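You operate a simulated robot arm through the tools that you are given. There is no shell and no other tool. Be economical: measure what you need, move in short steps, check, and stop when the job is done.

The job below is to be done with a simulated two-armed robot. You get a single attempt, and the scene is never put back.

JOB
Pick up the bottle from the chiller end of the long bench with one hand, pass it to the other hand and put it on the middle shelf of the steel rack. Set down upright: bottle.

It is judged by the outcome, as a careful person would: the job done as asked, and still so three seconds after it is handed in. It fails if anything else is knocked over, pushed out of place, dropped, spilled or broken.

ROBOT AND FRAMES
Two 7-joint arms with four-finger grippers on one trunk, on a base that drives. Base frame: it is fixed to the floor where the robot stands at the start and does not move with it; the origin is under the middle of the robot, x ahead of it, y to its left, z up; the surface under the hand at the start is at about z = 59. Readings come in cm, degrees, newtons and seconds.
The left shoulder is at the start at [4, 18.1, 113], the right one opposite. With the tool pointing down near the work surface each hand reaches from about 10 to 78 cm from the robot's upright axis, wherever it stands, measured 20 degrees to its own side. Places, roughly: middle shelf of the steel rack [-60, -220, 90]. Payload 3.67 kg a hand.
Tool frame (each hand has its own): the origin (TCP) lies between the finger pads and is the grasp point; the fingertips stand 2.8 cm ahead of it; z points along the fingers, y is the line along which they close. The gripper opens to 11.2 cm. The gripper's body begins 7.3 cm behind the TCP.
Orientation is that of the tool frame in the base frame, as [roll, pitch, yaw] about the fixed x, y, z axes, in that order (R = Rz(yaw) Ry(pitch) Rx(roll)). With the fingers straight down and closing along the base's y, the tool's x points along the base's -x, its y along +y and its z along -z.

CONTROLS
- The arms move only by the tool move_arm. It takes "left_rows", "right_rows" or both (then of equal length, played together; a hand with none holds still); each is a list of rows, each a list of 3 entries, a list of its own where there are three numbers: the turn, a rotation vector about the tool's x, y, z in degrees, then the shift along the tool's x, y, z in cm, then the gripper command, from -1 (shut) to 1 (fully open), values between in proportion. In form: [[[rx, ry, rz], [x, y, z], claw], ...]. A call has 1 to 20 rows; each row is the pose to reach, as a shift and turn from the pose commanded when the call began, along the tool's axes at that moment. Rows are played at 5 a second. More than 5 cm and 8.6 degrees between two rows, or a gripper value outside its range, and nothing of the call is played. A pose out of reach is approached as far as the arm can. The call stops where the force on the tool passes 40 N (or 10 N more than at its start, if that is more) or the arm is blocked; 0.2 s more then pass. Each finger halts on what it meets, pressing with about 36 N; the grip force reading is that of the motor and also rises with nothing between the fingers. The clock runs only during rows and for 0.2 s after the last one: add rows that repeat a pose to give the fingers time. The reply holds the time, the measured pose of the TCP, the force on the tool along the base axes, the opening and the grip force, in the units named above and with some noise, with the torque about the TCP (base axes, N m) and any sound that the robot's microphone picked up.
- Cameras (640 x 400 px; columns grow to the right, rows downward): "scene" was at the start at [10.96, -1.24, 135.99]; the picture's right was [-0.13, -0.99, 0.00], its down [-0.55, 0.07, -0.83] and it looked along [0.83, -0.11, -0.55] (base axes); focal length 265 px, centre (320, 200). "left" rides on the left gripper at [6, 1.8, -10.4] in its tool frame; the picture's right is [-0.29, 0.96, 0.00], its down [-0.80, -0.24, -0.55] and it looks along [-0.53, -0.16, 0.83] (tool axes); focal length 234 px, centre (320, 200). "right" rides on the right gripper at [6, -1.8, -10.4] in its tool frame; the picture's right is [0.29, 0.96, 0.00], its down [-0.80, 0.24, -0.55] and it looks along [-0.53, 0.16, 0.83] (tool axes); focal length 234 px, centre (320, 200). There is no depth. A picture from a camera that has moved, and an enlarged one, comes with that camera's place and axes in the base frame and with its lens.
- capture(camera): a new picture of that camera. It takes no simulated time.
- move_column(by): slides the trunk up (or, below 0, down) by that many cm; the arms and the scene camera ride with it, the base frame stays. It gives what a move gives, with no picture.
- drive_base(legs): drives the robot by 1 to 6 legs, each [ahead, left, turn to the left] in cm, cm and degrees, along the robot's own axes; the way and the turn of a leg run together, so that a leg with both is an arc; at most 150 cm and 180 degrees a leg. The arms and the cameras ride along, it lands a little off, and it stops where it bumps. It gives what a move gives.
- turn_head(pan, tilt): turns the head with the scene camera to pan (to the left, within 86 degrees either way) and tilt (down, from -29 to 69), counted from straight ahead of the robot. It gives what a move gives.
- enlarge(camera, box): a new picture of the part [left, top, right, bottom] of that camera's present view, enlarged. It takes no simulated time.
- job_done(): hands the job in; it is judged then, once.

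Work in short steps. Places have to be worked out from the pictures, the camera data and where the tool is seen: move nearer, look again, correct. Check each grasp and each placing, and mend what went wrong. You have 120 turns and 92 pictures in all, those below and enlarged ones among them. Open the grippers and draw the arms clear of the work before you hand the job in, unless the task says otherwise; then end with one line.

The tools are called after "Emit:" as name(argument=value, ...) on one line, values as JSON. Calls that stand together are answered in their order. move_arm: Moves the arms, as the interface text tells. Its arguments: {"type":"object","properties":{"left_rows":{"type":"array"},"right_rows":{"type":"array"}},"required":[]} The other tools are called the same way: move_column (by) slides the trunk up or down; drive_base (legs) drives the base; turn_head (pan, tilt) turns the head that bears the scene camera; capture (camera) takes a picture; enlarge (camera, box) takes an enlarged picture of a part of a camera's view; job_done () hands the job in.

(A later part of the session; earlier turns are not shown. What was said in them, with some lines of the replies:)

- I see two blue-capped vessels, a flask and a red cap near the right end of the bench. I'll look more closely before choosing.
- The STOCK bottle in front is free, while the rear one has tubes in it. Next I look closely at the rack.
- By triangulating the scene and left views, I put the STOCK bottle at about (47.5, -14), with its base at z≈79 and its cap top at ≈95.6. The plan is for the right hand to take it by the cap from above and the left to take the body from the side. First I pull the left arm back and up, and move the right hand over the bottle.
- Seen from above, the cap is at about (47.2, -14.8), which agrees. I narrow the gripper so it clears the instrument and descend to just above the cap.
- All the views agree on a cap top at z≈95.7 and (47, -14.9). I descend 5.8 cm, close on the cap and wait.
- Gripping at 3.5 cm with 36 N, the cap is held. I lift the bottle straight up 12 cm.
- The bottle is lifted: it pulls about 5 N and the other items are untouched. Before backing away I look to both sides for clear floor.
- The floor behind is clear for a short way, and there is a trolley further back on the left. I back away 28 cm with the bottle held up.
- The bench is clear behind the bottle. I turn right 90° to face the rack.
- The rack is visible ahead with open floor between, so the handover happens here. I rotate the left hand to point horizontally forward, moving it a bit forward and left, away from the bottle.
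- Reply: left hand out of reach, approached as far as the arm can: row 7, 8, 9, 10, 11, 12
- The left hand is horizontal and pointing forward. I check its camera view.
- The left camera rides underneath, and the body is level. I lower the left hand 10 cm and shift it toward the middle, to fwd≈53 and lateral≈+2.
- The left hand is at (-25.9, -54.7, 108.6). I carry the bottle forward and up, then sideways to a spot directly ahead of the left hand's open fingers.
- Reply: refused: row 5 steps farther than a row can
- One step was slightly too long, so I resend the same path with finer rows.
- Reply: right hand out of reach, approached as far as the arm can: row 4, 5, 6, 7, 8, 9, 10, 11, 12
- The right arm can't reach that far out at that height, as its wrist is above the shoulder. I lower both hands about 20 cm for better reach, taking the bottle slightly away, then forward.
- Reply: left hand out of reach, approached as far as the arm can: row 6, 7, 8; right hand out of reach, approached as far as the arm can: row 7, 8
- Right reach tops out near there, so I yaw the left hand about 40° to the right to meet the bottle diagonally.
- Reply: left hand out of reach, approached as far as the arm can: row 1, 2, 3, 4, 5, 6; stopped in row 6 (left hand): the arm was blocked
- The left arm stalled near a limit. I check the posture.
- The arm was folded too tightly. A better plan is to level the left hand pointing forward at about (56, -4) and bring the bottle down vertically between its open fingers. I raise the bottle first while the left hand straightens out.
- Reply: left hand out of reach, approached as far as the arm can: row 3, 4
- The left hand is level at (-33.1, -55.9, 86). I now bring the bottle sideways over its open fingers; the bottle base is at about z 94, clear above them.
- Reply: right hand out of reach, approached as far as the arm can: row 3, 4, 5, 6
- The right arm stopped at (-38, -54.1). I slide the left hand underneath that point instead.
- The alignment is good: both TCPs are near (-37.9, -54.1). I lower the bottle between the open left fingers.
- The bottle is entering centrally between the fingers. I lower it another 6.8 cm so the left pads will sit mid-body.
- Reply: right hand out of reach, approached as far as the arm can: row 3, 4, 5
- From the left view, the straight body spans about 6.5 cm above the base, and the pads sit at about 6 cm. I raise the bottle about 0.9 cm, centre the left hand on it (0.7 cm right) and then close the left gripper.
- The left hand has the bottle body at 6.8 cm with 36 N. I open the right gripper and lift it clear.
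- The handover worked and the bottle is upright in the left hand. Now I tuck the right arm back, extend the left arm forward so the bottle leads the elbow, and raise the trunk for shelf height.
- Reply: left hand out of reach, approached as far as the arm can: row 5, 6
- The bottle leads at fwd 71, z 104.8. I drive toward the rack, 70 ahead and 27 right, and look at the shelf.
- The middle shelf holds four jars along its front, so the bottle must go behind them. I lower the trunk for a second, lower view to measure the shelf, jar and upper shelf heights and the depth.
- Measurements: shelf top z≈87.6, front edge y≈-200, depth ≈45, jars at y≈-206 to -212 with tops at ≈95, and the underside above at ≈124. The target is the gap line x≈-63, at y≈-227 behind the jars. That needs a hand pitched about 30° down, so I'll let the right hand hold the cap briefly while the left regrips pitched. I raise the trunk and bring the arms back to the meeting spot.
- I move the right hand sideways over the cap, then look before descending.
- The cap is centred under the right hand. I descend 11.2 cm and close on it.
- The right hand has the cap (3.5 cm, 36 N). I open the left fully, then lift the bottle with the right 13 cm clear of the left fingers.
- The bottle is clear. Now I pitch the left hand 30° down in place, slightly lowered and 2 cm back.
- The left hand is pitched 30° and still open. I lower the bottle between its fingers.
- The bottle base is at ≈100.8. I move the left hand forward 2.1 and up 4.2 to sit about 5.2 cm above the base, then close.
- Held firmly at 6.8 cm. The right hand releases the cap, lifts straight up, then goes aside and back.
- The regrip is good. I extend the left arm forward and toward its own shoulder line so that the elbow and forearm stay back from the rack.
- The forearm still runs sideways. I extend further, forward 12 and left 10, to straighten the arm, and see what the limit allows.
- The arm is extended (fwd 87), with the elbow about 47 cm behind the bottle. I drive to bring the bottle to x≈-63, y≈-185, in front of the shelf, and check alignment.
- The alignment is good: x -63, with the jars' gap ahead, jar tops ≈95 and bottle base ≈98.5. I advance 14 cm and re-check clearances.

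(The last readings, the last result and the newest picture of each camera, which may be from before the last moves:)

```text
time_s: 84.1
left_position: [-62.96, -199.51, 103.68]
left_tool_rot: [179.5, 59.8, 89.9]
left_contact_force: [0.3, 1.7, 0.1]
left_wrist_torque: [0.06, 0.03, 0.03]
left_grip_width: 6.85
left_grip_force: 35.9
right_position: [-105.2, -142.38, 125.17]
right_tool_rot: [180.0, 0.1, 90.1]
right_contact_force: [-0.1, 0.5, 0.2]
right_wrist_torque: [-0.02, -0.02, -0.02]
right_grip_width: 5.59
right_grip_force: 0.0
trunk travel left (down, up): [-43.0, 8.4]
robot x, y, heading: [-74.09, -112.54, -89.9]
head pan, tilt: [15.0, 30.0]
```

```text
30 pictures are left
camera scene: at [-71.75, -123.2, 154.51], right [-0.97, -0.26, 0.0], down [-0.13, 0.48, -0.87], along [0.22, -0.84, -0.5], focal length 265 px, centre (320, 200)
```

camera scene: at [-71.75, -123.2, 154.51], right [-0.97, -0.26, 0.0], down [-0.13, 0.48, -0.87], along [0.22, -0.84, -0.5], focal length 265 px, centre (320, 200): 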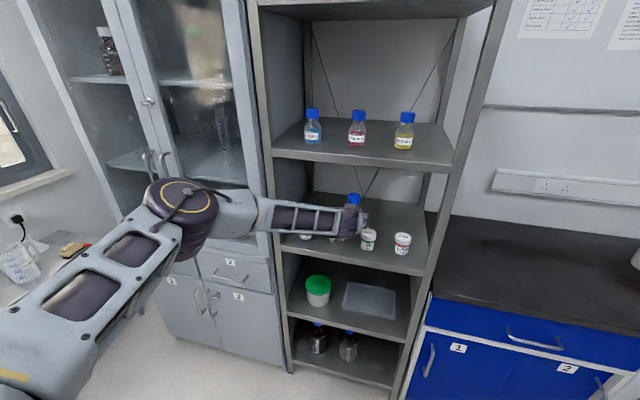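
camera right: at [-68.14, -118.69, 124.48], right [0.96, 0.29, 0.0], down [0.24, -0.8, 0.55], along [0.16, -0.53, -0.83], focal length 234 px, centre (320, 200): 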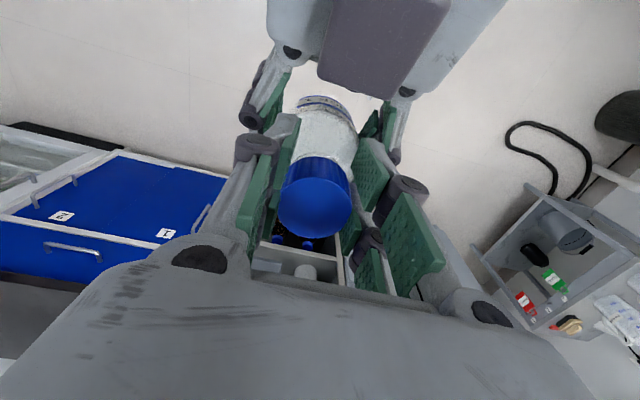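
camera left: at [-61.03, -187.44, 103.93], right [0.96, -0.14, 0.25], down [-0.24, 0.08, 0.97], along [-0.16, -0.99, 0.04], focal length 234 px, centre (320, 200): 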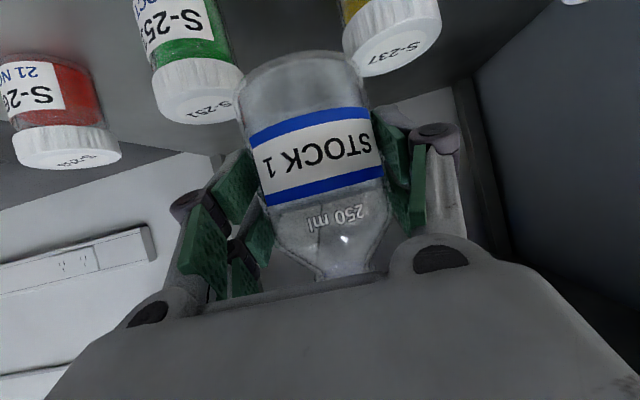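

Re-triangulating from the two hand views, the jars are at y≈-202, tops ≈96.7, x ≈ -56.5 and -69.3. The shelf is therefore z≈90 with its front edge at y≈-194. I raise the trunk 1.2 cm for margin and advance 12 cm.

Emit:
move_column(by=1.2)

Emit:
drive_base(legs=[[12, 0, 0]])

Emit:
capture(camera="left")

Emit:
enlarge(camera="scene", box=[220, 100, 460, 300])

```text
time_s: 84.7
left_position: [-62.85, -199.53, 104.71]
left_tool_rot: [179.5, 59.6, 89.8]
left_contact_force: [0.5, -0.1, -0.2]
left_wrist_torque: [0.03, 0.01, 0.02]
left_grip_width: 6.82
left_grip_force: 36.4
right_position: [-105.04, -142.45, 126.33]
right_tool_rot: [180.0, 0.1, 90.2]
right_contact_force: [0.8, -0.6, -0.3]
right_wrist_torque: [-0.02, 0.02, 0.01]
right_grip_width: 5.62
right_grip_force: 0.0
trunk travel left (down, up): [-44.2, 7.2]
robot x, y, heading: [-74.58, -112.26, -90.0]
head pan, tilt: [15.0, 30.0]
```

```text
time_s: 86.0
left_position: [-63.17, -211.43, 104.95]
left_tool_rot: [179.5, 59.8, 89.6]
left_contact_force: [0.7, -0.4, 0.0]
left_wrist_torque: [0.02, -0.03, 0.0]
left_grip_width: 6.86
left_grip_force: 35.7
right_position: [-105.16, -154.27, 126.29]
right_tool_rot: [-179.9, 0.1, 89.9]
right_contact_force: [-0.2, 0.3, -0.4]
right_wrist_torque: [-0.02, 0.0, -0.04]
right_grip_width: 5.6
right_grip_force: 0.0
trunk travel left (down, up): [-44.2, 7.2]
robot x, y, heading: [-73.93, -124.54, -90.2]
head pan, tilt: [15.0, 30.0]
```

```text
29 pictures are left
camera left: at [-61.26, -199.42, 105.1], right [0.96, -0.14, 0.25], down [-0.24, 0.08, 0.97], along [-0.16, -0.99, 0.04], focal length 234 px, centre (320, 200)
```

left: 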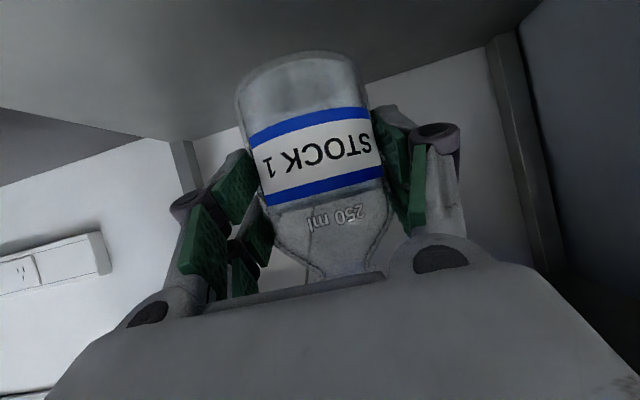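

```text
2.00 times, centred on (340, 200) of scene
camera zoom: at [-71.8, -135.19, 155.73], right [-0.97, -0.26, 0.0], down [-0.13, 0.48, -0.87], along [0.22, -0.84, -0.5], focal length 530 px, centre (280, 200)
```

zoom: 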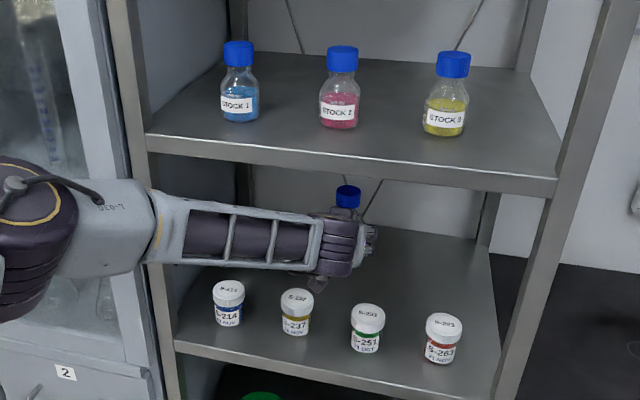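

The jars are undisturbed and the bottle is past them. I advance 4.8, drop 2, then advance another 4.8 so the hand's camera also clears the jars.

Emit:
drive_base(legs=[[4.8, 0, 0]])

Emit:
move_column(by=-2)

Emit:
enlarge(camera="scene", box=[220, 100, 460, 300])

```text
time_s: 86.9
left_position: [-63.12, -215.65, 105.32]
left_tool_rot: [179.4, 60.1, 89.7]
left_contact_force: [0.3, 1.1, 0.2]
left_wrist_torque: [0.03, 0.0, -0.03]
left_grip_width: 6.82
left_grip_force: 35.9
right_position: [-105.28, -158.54, 126.48]
right_tool_rot: [180.0, 0.4, 90.0]
right_contact_force: [1.1, 1.3, 0.3]
right_wrist_torque: [-0.09, 0.03, 0.01]
right_grip_width: 5.59
right_grip_force: 0.1
trunk travel left (down, up): [-44.2, 7.2]
robot x, y, heading: [-74.0, -129.19, -89.9]
head pan, tilt: [15.0, 30.0]
```

```text
time_s: 87.6
left_position: [-63.19, -216.2, 102.77]
left_tool_rot: [179.6, 59.7, 89.7]
left_contact_force: [0.6, 0.2, -0.2]
left_wrist_torque: [0.04, 0.04, 0.01]
left_grip_width: 6.83
left_grip_force: 35.6
right_position: [-105.19, -159.01, 124.4]
right_tool_rot: [180.0, 0.0, 90.0]
right_contact_force: [-0.3, -0.3, 0.2]
right_wrist_torque: [-0.02, 0.03, -0.03]
right_grip_width: 5.62
right_grip_force: 0.0
trunk travel left (down, up): [-42.2, 9.2]
robot x, y, heading: [-74.56, -128.79, -90.0]
head pan, tilt: [15.0, 30.0]
```

```text
2.00 times, centred on (340, 200) of scene
camera zoom: at [-71.83, -140.03, 153.66], right [-0.97, -0.26, 0.0], down [-0.13, 0.48, -0.87], along [0.22, -0.84, -0.5], focal length 530 px, centre (280, 200)
```

zoom: 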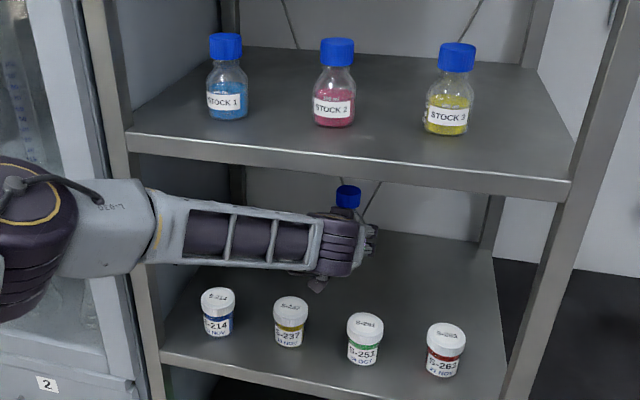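

All clear. I advance another 4.8 and lower 2.5.

Emit:
drive_base(legs=[[4.8, 0, 0]])

Emit:
move_column(by=-2.5)

Emit:
enlarge(camera="scene", box=[220, 100, 460, 300])

Emit:
capture(camera="left")

```text
time_s: 88.5
left_position: [-63.22, -220.44, 103.32]
left_tool_rot: [179.5, 59.9, 89.7]
left_contact_force: [-0.7, 0.4, 0.0]
left_wrist_torque: [0.07, 0.01, 0.0]
left_grip_width: 6.82
left_grip_force: 36.0
right_position: [-105.16, -163.17, 124.39]
right_tool_rot: [-180.0, 0.4, 89.9]
right_contact_force: [0.4, 0.7, -0.2]
right_wrist_torque: [-0.1, 0.0, 0.04]
right_grip_width: 5.62
right_grip_force: 0.1
trunk travel left (down, up): [-42.2, 9.2]
robot x, y, heading: [-74.19, -134.17, -90.0]
head pan, tilt: [15.0, 30.0]
```

```text
time_s: 89.2
left_position: [-63.24, -220.94, 100.18]
left_tool_rot: [179.6, 59.7, 89.7]
left_contact_force: [0.1, -0.7, -0.5]
left_wrist_torque: [0.08, -0.05, 0.01]
left_grip_width: 6.82
left_grip_force: 36.2
right_position: [-105.12, -163.94, 121.65]
right_tool_rot: [-180.0, -0.1, 90.0]
right_contact_force: [-0.1, 0.0, -0.5]
right_wrist_torque: [0.07, 0.01, 0.0]
right_grip_width: 5.62
right_grip_force: 0.1
trunk travel left (down, up): [-39.7, 11.7]
robot x, y, heading: [-74.1, -133.79, -90.0]
head pan, tilt: [15.0, 30.0]
```

```text
2.00 times, centred on (340, 200) of scene
camera zoom: at [-71.83, -144.84, 151.11], right [-0.97, -0.26, 0.0], down [-0.13, 0.49, -0.86], along [0.22, -0.84, -0.5], focal length 530 px, centre (280, 200)
```

zoom: 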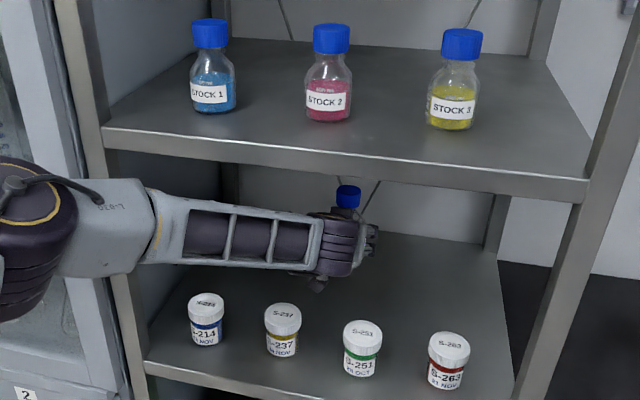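

```text
25 pictures are left
camera left: at [-61.32, -208.94, 100.39], right [0.96, -0.14, 0.25], down [-0.24, 0.08, 0.97], along [-0.16, -0.99, 0.04], focal length 234 px, centre (320, 200)
```

left: 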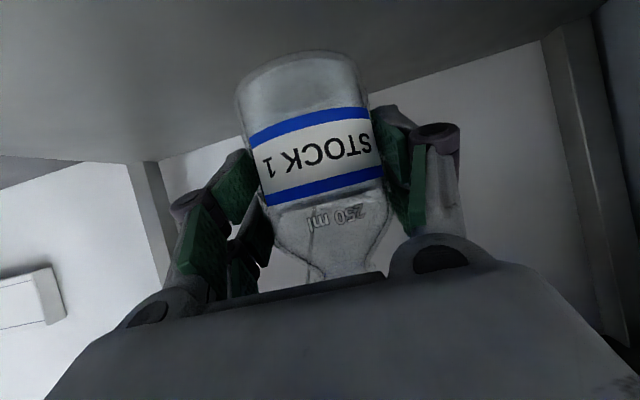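

I advance 3 cm more so the hand camera sits well behind the jars, then lower 3.5 cm.

Emit:
drive_base(legs=[[3, 0, 0]])

Emit:
move_column(by=-3.5)

Emit:
capture(camera="left")

Emit:
enlarge(camera="scene", box=[220, 100, 460, 300])

```text
time_s: 90.0
left_position: [-63.34, -223.21, 100.9]
left_tool_rot: [179.7, 60.0, 89.7]
left_contact_force: [0.5, 1.6, 0.3]
left_wrist_torque: [0.05, 0.04, -0.01]
left_grip_width: 6.86
left_grip_force: 36.4
right_position: [-105.11, -166.04, 121.96]
right_tool_rot: [179.9, 0.4, 89.9]
right_contact_force: [0.1, 0.5, -0.4]
right_wrist_torque: [-0.06, 0.01, -0.02]
right_grip_width: 5.58
right_grip_force: 0.2
trunk travel left (down, up): [-39.7, 11.7]
robot x, y, heading: [-73.98, -136.53, -90.0]
head pan, tilt: [15.0, 30.0]
```

```text
time_s: 90.8
left_position: [-63.28, -223.9, 96.79]
left_tool_rot: [179.7, 59.7, 89.6]
left_contact_force: [-0.9, -0.5, 0.4]
left_wrist_torque: [0.05, -0.02, -0.01]
left_grip_width: 6.83
left_grip_force: 36.3
right_position: [-105.13, -166.6, 118.33]
right_tool_rot: [-179.9, -0.1, 90.1]
right_contact_force: [1.1, 0.6, 0.2]
right_wrist_torque: [0.0, 0.0, 0.01]
right_grip_width: 5.57
right_grip_force: 0.2
trunk travel left (down, up): [-36.2, 15.2]
robot x, y, heading: [-74.26, -136.74, -89.9]
head pan, tilt: [15.0, 30.0]
```

```text
24 pictures are left
camera left: at [-61.38, -211.84, 96.92], right [0.96, -0.15, 0.25], down [-0.24, 0.08, 0.97], along [-0.16, -0.99, 0.04], focal length 234 px, centre (320, 200)
```

left: 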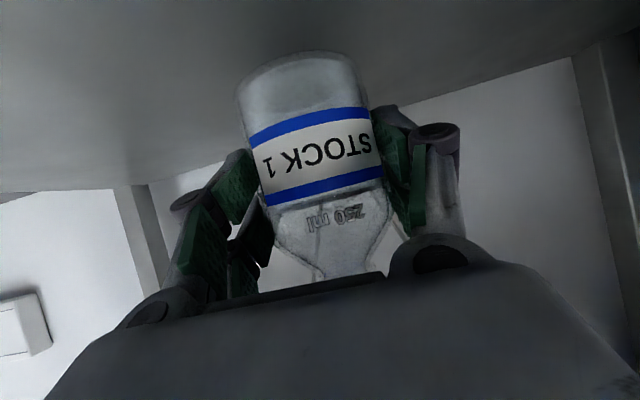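

```text
2.00 times, centred on (340, 200) of scene
camera zoom: at [-71.82, -147.71, 147.59], right [-0.97, -0.26, 0.0], down [-0.13, 0.48, -0.87], along [0.22, -0.84, -0.5], focal length 530 px, centre (280, 200)
```

zoom: 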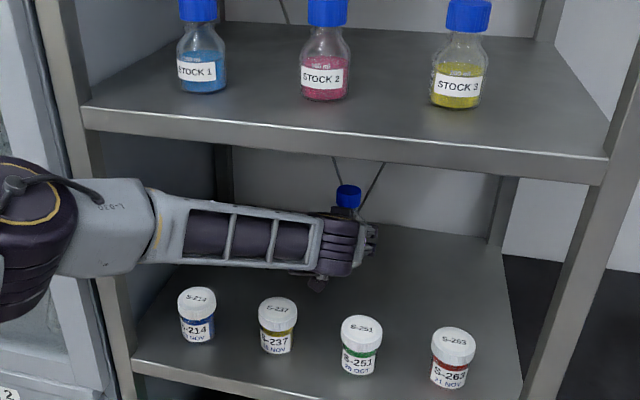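

No contact yet, and the jars are untouched. I lower with the arm in small steps, watching the force.

Emit:
move_arm(left_rows=[[[0, 0, 0], [0.35, 0, 0.2], -1], [[0, 0, 0], [0.69, 0, 0.4], -1], [[0, 0, 0], [0.87, 0, 0.5], -1], [[0, 0, 0], [0.87, 0, 0.5], -1]])

Emit:
move_arm(left_rows=[[[0, 0, 0], [0.17, 0, 0.1], -1], [[0, 0, 0], [0.35, 0, 0.2], -1], [[0, 0, 0], [0.35, 0, 0.2], -1]])

```text
time_s: 91.8
left_position: [-63.36, -223.81, 95.82]
left_tool_rot: [179.7, 59.8, 89.7]
left_contact_force: [0.4, -0.1, 0.1]
left_wrist_torque: [-0.02, 0.04, 0.01]
left_grip_width: 6.83
left_grip_force: 36.0
right_position: [-105.14, -166.54, 118.34]
right_tool_rot: [-180.0, 0.2, 90.0]
right_contact_force: [-1.0, 0.0, 0.3]
right_wrist_torque: [0.02, -0.04, 0.02]
right_grip_width: 5.6
right_grip_force: 0.1
trunk travel left (down, up): [-36.2, 15.2]
robot x, y, heading: [-74.3, -136.72, -90.2]
head pan, tilt: [15.0, 30.0]
```

```text
time_s: 92.6
left_position: [-63.37, -223.73, 95.88]
left_tool_rot: [179.6, 60.2, 89.6]
left_contact_force: [-1.4, -4.3, 16.7]
left_wrist_torque: [-0.92, -0.14, -0.07]
left_grip_width: 6.83
left_grip_force: 35.5
right_position: [-105.28, -166.31, 118.35]
right_tool_rot: [180.0, 0.3, 89.9]
right_contact_force: [-0.4, 0.4, -0.6]
right_wrist_torque: [-0.03, 0.03, 0.0]
right_grip_width: 5.58
right_grip_force: 0.0
trunk travel left (down, up): [-36.2, 15.2]
robot x, y, heading: [-74.63, -136.45, -90.3]
head pan, tilt: [15.0, 30.0]
```

Contact with the shelf: 16.7 N upward at TCP z≈95.8, which matches the shelf at 90. I ease off the pressure slightly, then open the gripper gradually.

Emit:
move_arm(left_rows=[[[0, 0, 0], [-0.22, 0, -0.13], -1], [[0, 0, 0], [-0.22, 0, -0.13], -1]])

Emit:
capture(camera="left")

```text
time_s: 93.2
left_position: [-63.33, -223.67, 95.92]
left_tool_rot: [179.7, 59.8, 89.7]
left_contact_force: [-1.0, -7.1, 14.6]
left_wrist_torque: [-1.04, -0.04, -0.08]
left_grip_width: 6.83
left_grip_force: 36.0
right_position: [-105.2, -166.38, 118.22]
right_tool_rot: [-180.0, 0.2, 90.1]
right_contact_force: [-0.5, -0.5, 0.2]
right_wrist_torque: [0.0, 0.0, 0.02]
right_grip_width: 5.58
right_grip_force: 0.1
trunk travel left (down, up): [-36.2, 15.2]
robot x, y, heading: [-73.88, -137.02, -90.1]
head pan, tilt: [15.0, 30.0]
```

```text
22 pictures are left
camera left: at [-61.41, -211.67, 96.03], right [0.96, -0.14, 0.25], down [-0.24, 0.08, 0.97], along [-0.16, -0.99, 0.04], focal length 234 px, centre (320, 200)
```

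left: 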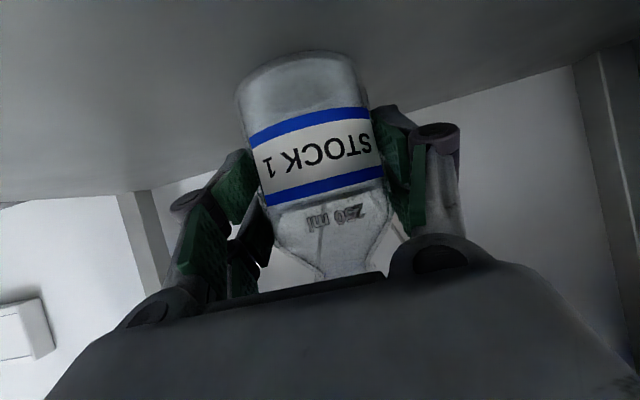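

The torque shows the contact is under the bottle's base at its far edge, so it stands on the shelf. I open the left gripper gradually.

Emit:
move_arm(left_rows=[[[0, 0, 0], [0, 0, 0], 0.25], [[0, 0, 0], [0, 0, 0], 0.3], [[0, 0, 0], [0, 0, 0], 0.5], [[0, 0, 0], [0, 0, 0], 0.8], [[0, 0, 0], [0, 0, 0], 1], [[0, 0, 0], [0, 0, 0], 1], [[0, 0, 0], [0, 0, 0], 1]])

Emit:
capture(camera="left")

```text
time_s: 94.8
left_position: [-63.34, -223.82, 95.7]
left_tool_rot: [179.6, 59.8, 89.7]
left_contact_force: [-0.1, -0.2, -1.0]
left_wrist_torque: [-0.02, 0.01, 0.01]
left_grip_width: 11.22
left_grip_force: 0.1
right_position: [-105.17, -166.47, 118.3]
right_tool_rot: [179.9, 0.1, 90.0]
right_contact_force: [0.1, 0.0, -1.5]
right_wrist_torque: [-0.01, 0.02, 0.0]
right_grip_width: 5.6
right_grip_force: 0.0
trunk travel left (down, up): [-36.2, 15.2]
robot x, y, heading: [-74.31, -136.89, -90.4]
head pan, tilt: [15.0, 30.0]
```

```text
21 pictures are left
camera left: at [-61.4, -211.71, 95.9], right [0.96, -0.15, 0.25], down [-0.24, 0.08, 0.97], along [-0.16, -0.99, 0.04], focal length 234 px, centre (320, 200)
```

left: 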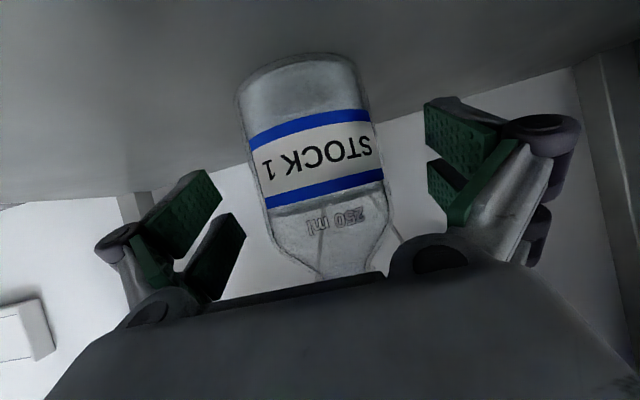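

The bottle stands upright and free, with zero force and the fingers wide open. I raise the hand 4.5 cm and then retreat along the entry path.

Emit:
move_column(by=4.5)

Emit:
capture(camera="left")

```text
time_s: 95.7
left_position: [-63.3, -223.69, 100.15]
left_tool_rot: [179.6, 59.8, 89.6]
left_contact_force: [-0.8, -0.6, -0.1]
left_wrist_torque: [-0.02, 0.03, 0.01]
left_grip_width: 11.19
left_grip_force: 0.1
right_position: [-105.21, -166.5, 122.77]
right_tool_rot: [-180.0, 0.2, 90.0]
right_contact_force: [-1.0, 0.1, -0.3]
right_wrist_torque: [0.01, -0.01, 0.0]
right_grip_width: 5.62
right_grip_force: 0.0
trunk travel left (down, up): [-40.7, 10.7]
robot x, y, heading: [-74.37, -136.56, -90.1]
head pan, tilt: [15.0, 30.0]
```

```text
20 pictures are left
camera left: at [-61.39, -211.73, 100.38], right [0.96, -0.15, 0.25], down [-0.24, 0.08, 0.97], along [-0.16, -0.99, 0.04], focal length 234 px, centre (320, 200)
```

left: 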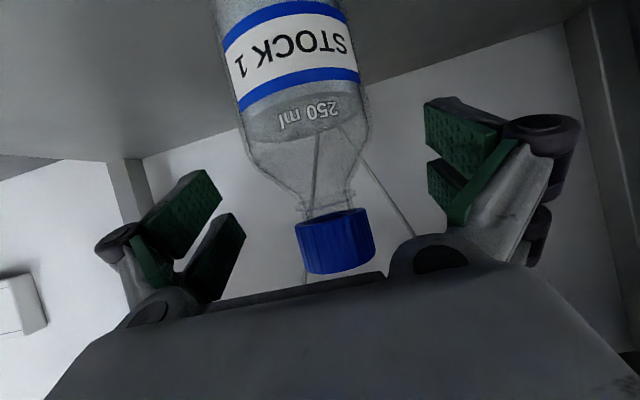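

The bottle stands. I back out: 3.5, up 2.6, back 5, up 2.2.

Emit:
drive_base(legs=[[-3.5, 0, 0]])

Emit:
move_column(by=2.6)

Emit:
drive_base(legs=[[-5, 0, 0]])

Emit:
move_column(by=2)

Emit:
enlarge(camera="scene", box=[220, 100, 460, 300])

```text
time_s: 96.6
left_position: [-63.21, -220.8, 99.66]
left_tool_rot: [179.6, 59.5, 89.6]
left_contact_force: [0.1, -0.9, 0.1]
left_wrist_torque: [-0.02, -0.01, 0.02]
left_grip_width: 11.19
left_grip_force: 0.0
right_position: [-105.14, -163.78, 122.64]
right_tool_rot: [-179.9, -0.2, 89.9]
right_contact_force: [0.3, -0.8, -0.7]
right_wrist_torque: [0.07, -0.01, 0.02]
right_grip_width: 5.59
right_grip_force: 0.0
trunk travel left (down, up): [-40.7, 10.7]
robot x, y, heading: [-74.27, -133.37, -90.2]
head pan, tilt: [15.0, 30.0]
```

```text
time_s: 97.3
left_position: [-63.29, -220.17, 102.84]
left_tool_rot: [179.8, 59.8, 89.7]
left_contact_force: [-0.1, 0.2, 0.2]
left_wrist_torque: [0.0, 0.02, -0.01]
left_grip_width: 11.17
left_grip_force: 0.2
right_position: [-105.19, -162.89, 125.44]
right_tool_rot: [-179.9, 0.3, 90.0]
right_contact_force: [0.5, 0.0, -0.2]
right_wrist_torque: [0.0, -0.01, -0.02]
right_grip_width: 5.61
right_grip_force: 0.0
trunk travel left (down, up): [-43.3, 8.1]
robot x, y, heading: [-74.13, -133.7, -90.2]
head pan, tilt: [15.0, 30.0]
```

```text
time_s: 98.2
left_position: [-63.06, -216.04, 102.24]
left_tool_rot: [179.6, 59.4, 89.7]
left_contact_force: [0.2, -1.3, -0.6]
left_wrist_torque: [-0.04, 0.01, 0.01]
left_grip_width: 11.17
left_grip_force: 0.1
right_position: [-105.13, -158.9, 125.28]
right_tool_rot: [180.0, -0.2, 89.9]
right_contact_force: [0.5, -1.4, 0.6]
right_wrist_torque: [0.07, -0.02, -0.02]
right_grip_width: 5.6
right_grip_force: 0.1
trunk travel left (down, up): [-43.3, 8.1]
robot x, y, heading: [-74.22, -128.63, -90.1]
head pan, tilt: [15.0, 30.0]
```

```text
time_s: 98.9
left_position: [-63.11, -215.49, 104.84]
left_tool_rot: [179.7, 59.8, 89.7]
left_contact_force: [0.3, -0.8, 0.8]
left_wrist_torque: [0.0, 0.01, 0.0]
left_grip_width: 11.19
left_grip_force: 0.1
right_position: [-105.22, -158.19, 127.56]
right_tool_rot: [-180.0, 0.1, 89.9]
right_contact_force: [-0.8, 0.3, -0.4]
right_wrist_torque: [-0.02, 0.02, -0.01]
right_grip_width: 5.59
right_grip_force: 0.0
trunk travel left (down, up): [-45.3, 6.1]
robot x, y, heading: [-73.99, -128.58, -90.2]
head pan, tilt: [15.0, 30.0]
```

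```text
2.00 times, centred on (340, 200) of scene
camera zoom: at [-71.77, -139.19, 156.86], right [-0.97, -0.26, 0.0], down [-0.13, 0.48, -0.87], along [0.22, -0.84, -0.5], focal length 530 px, centre (280, 200)
```

zoom: 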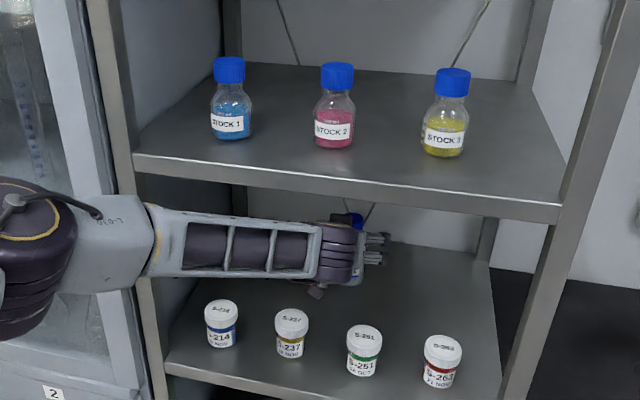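

Everything is undisturbed. I back straight out of the rack by 35 cm and check.

Emit:
drive_base(legs=[[-35, 0, 0]])

Emit:
enlarge(camera="scene", box=[220, 100, 460, 300])

Emit:
capture(camera="left")

```text
time_s: 101.2
left_position: [-63.07, -180.32, 104.66]
left_tool_rot: [179.6, 59.7, 89.7]
left_contact_force: [0.0, 0.7, 0.0]
left_wrist_torque: [-0.02, 0.0, 0.02]
left_grip_width: 11.2
left_grip_force: 0.1
right_position: [-104.95, -123.28, 127.53]
right_tool_rot: [180.0, 0.0, 90.0]
right_contact_force: [1.0, 0.5, -0.1]
right_wrist_torque: [0.0, -0.01, 0.02]
right_grip_width: 5.6
right_grip_force: 0.1
trunk travel left (down, up): [-45.3, 6.1]
robot x, y, heading: [-74.06, -93.01, -90.0]
head pan, tilt: [15.0, 30.0]
```

```text
2.00 times, centred on (340, 200) of scene
camera zoom: at [-71.72, -104.18, 156.82], right [-0.97, -0.26, 0.0], down [-0.13, 0.48, -0.87], along [0.22, -0.84, -0.5], focal length 530 px, centre (280, 200)
```

zoom: 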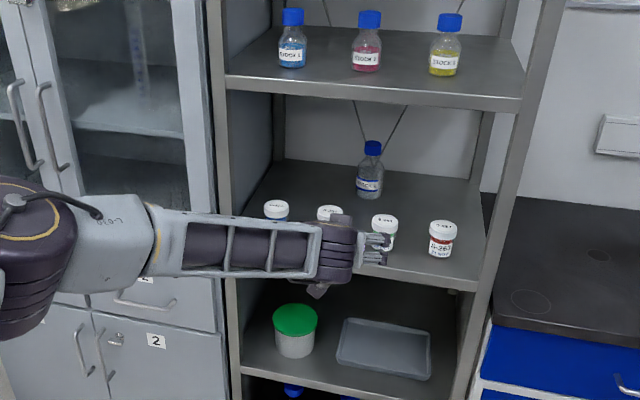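

```text
17 pictures are left
camera left: at [-61.19, -168.36, 104.95], right [0.96, -0.14, 0.25], down [-0.24, 0.08, 0.97], along [-0.16, -0.99, 0.04], focal length 234 px, centre (320, 200)
```

left: 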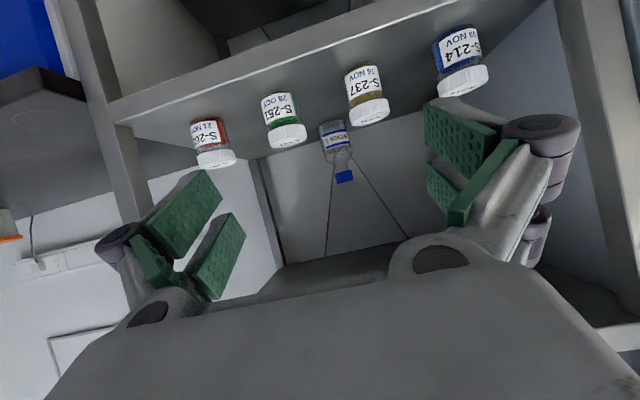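

The bottle stands upright behind the four undisturbed jars on the middle shelf. Both hands are clear and open, so I hand the job in.

Emit:
job_done()

```text
The job is handed in.
```

The STOCK 1 bottle went from the right hand to the left and now stands upright on the middle shelf of the steel rack, behind the four jars. Nothing else was knocked over or moved.
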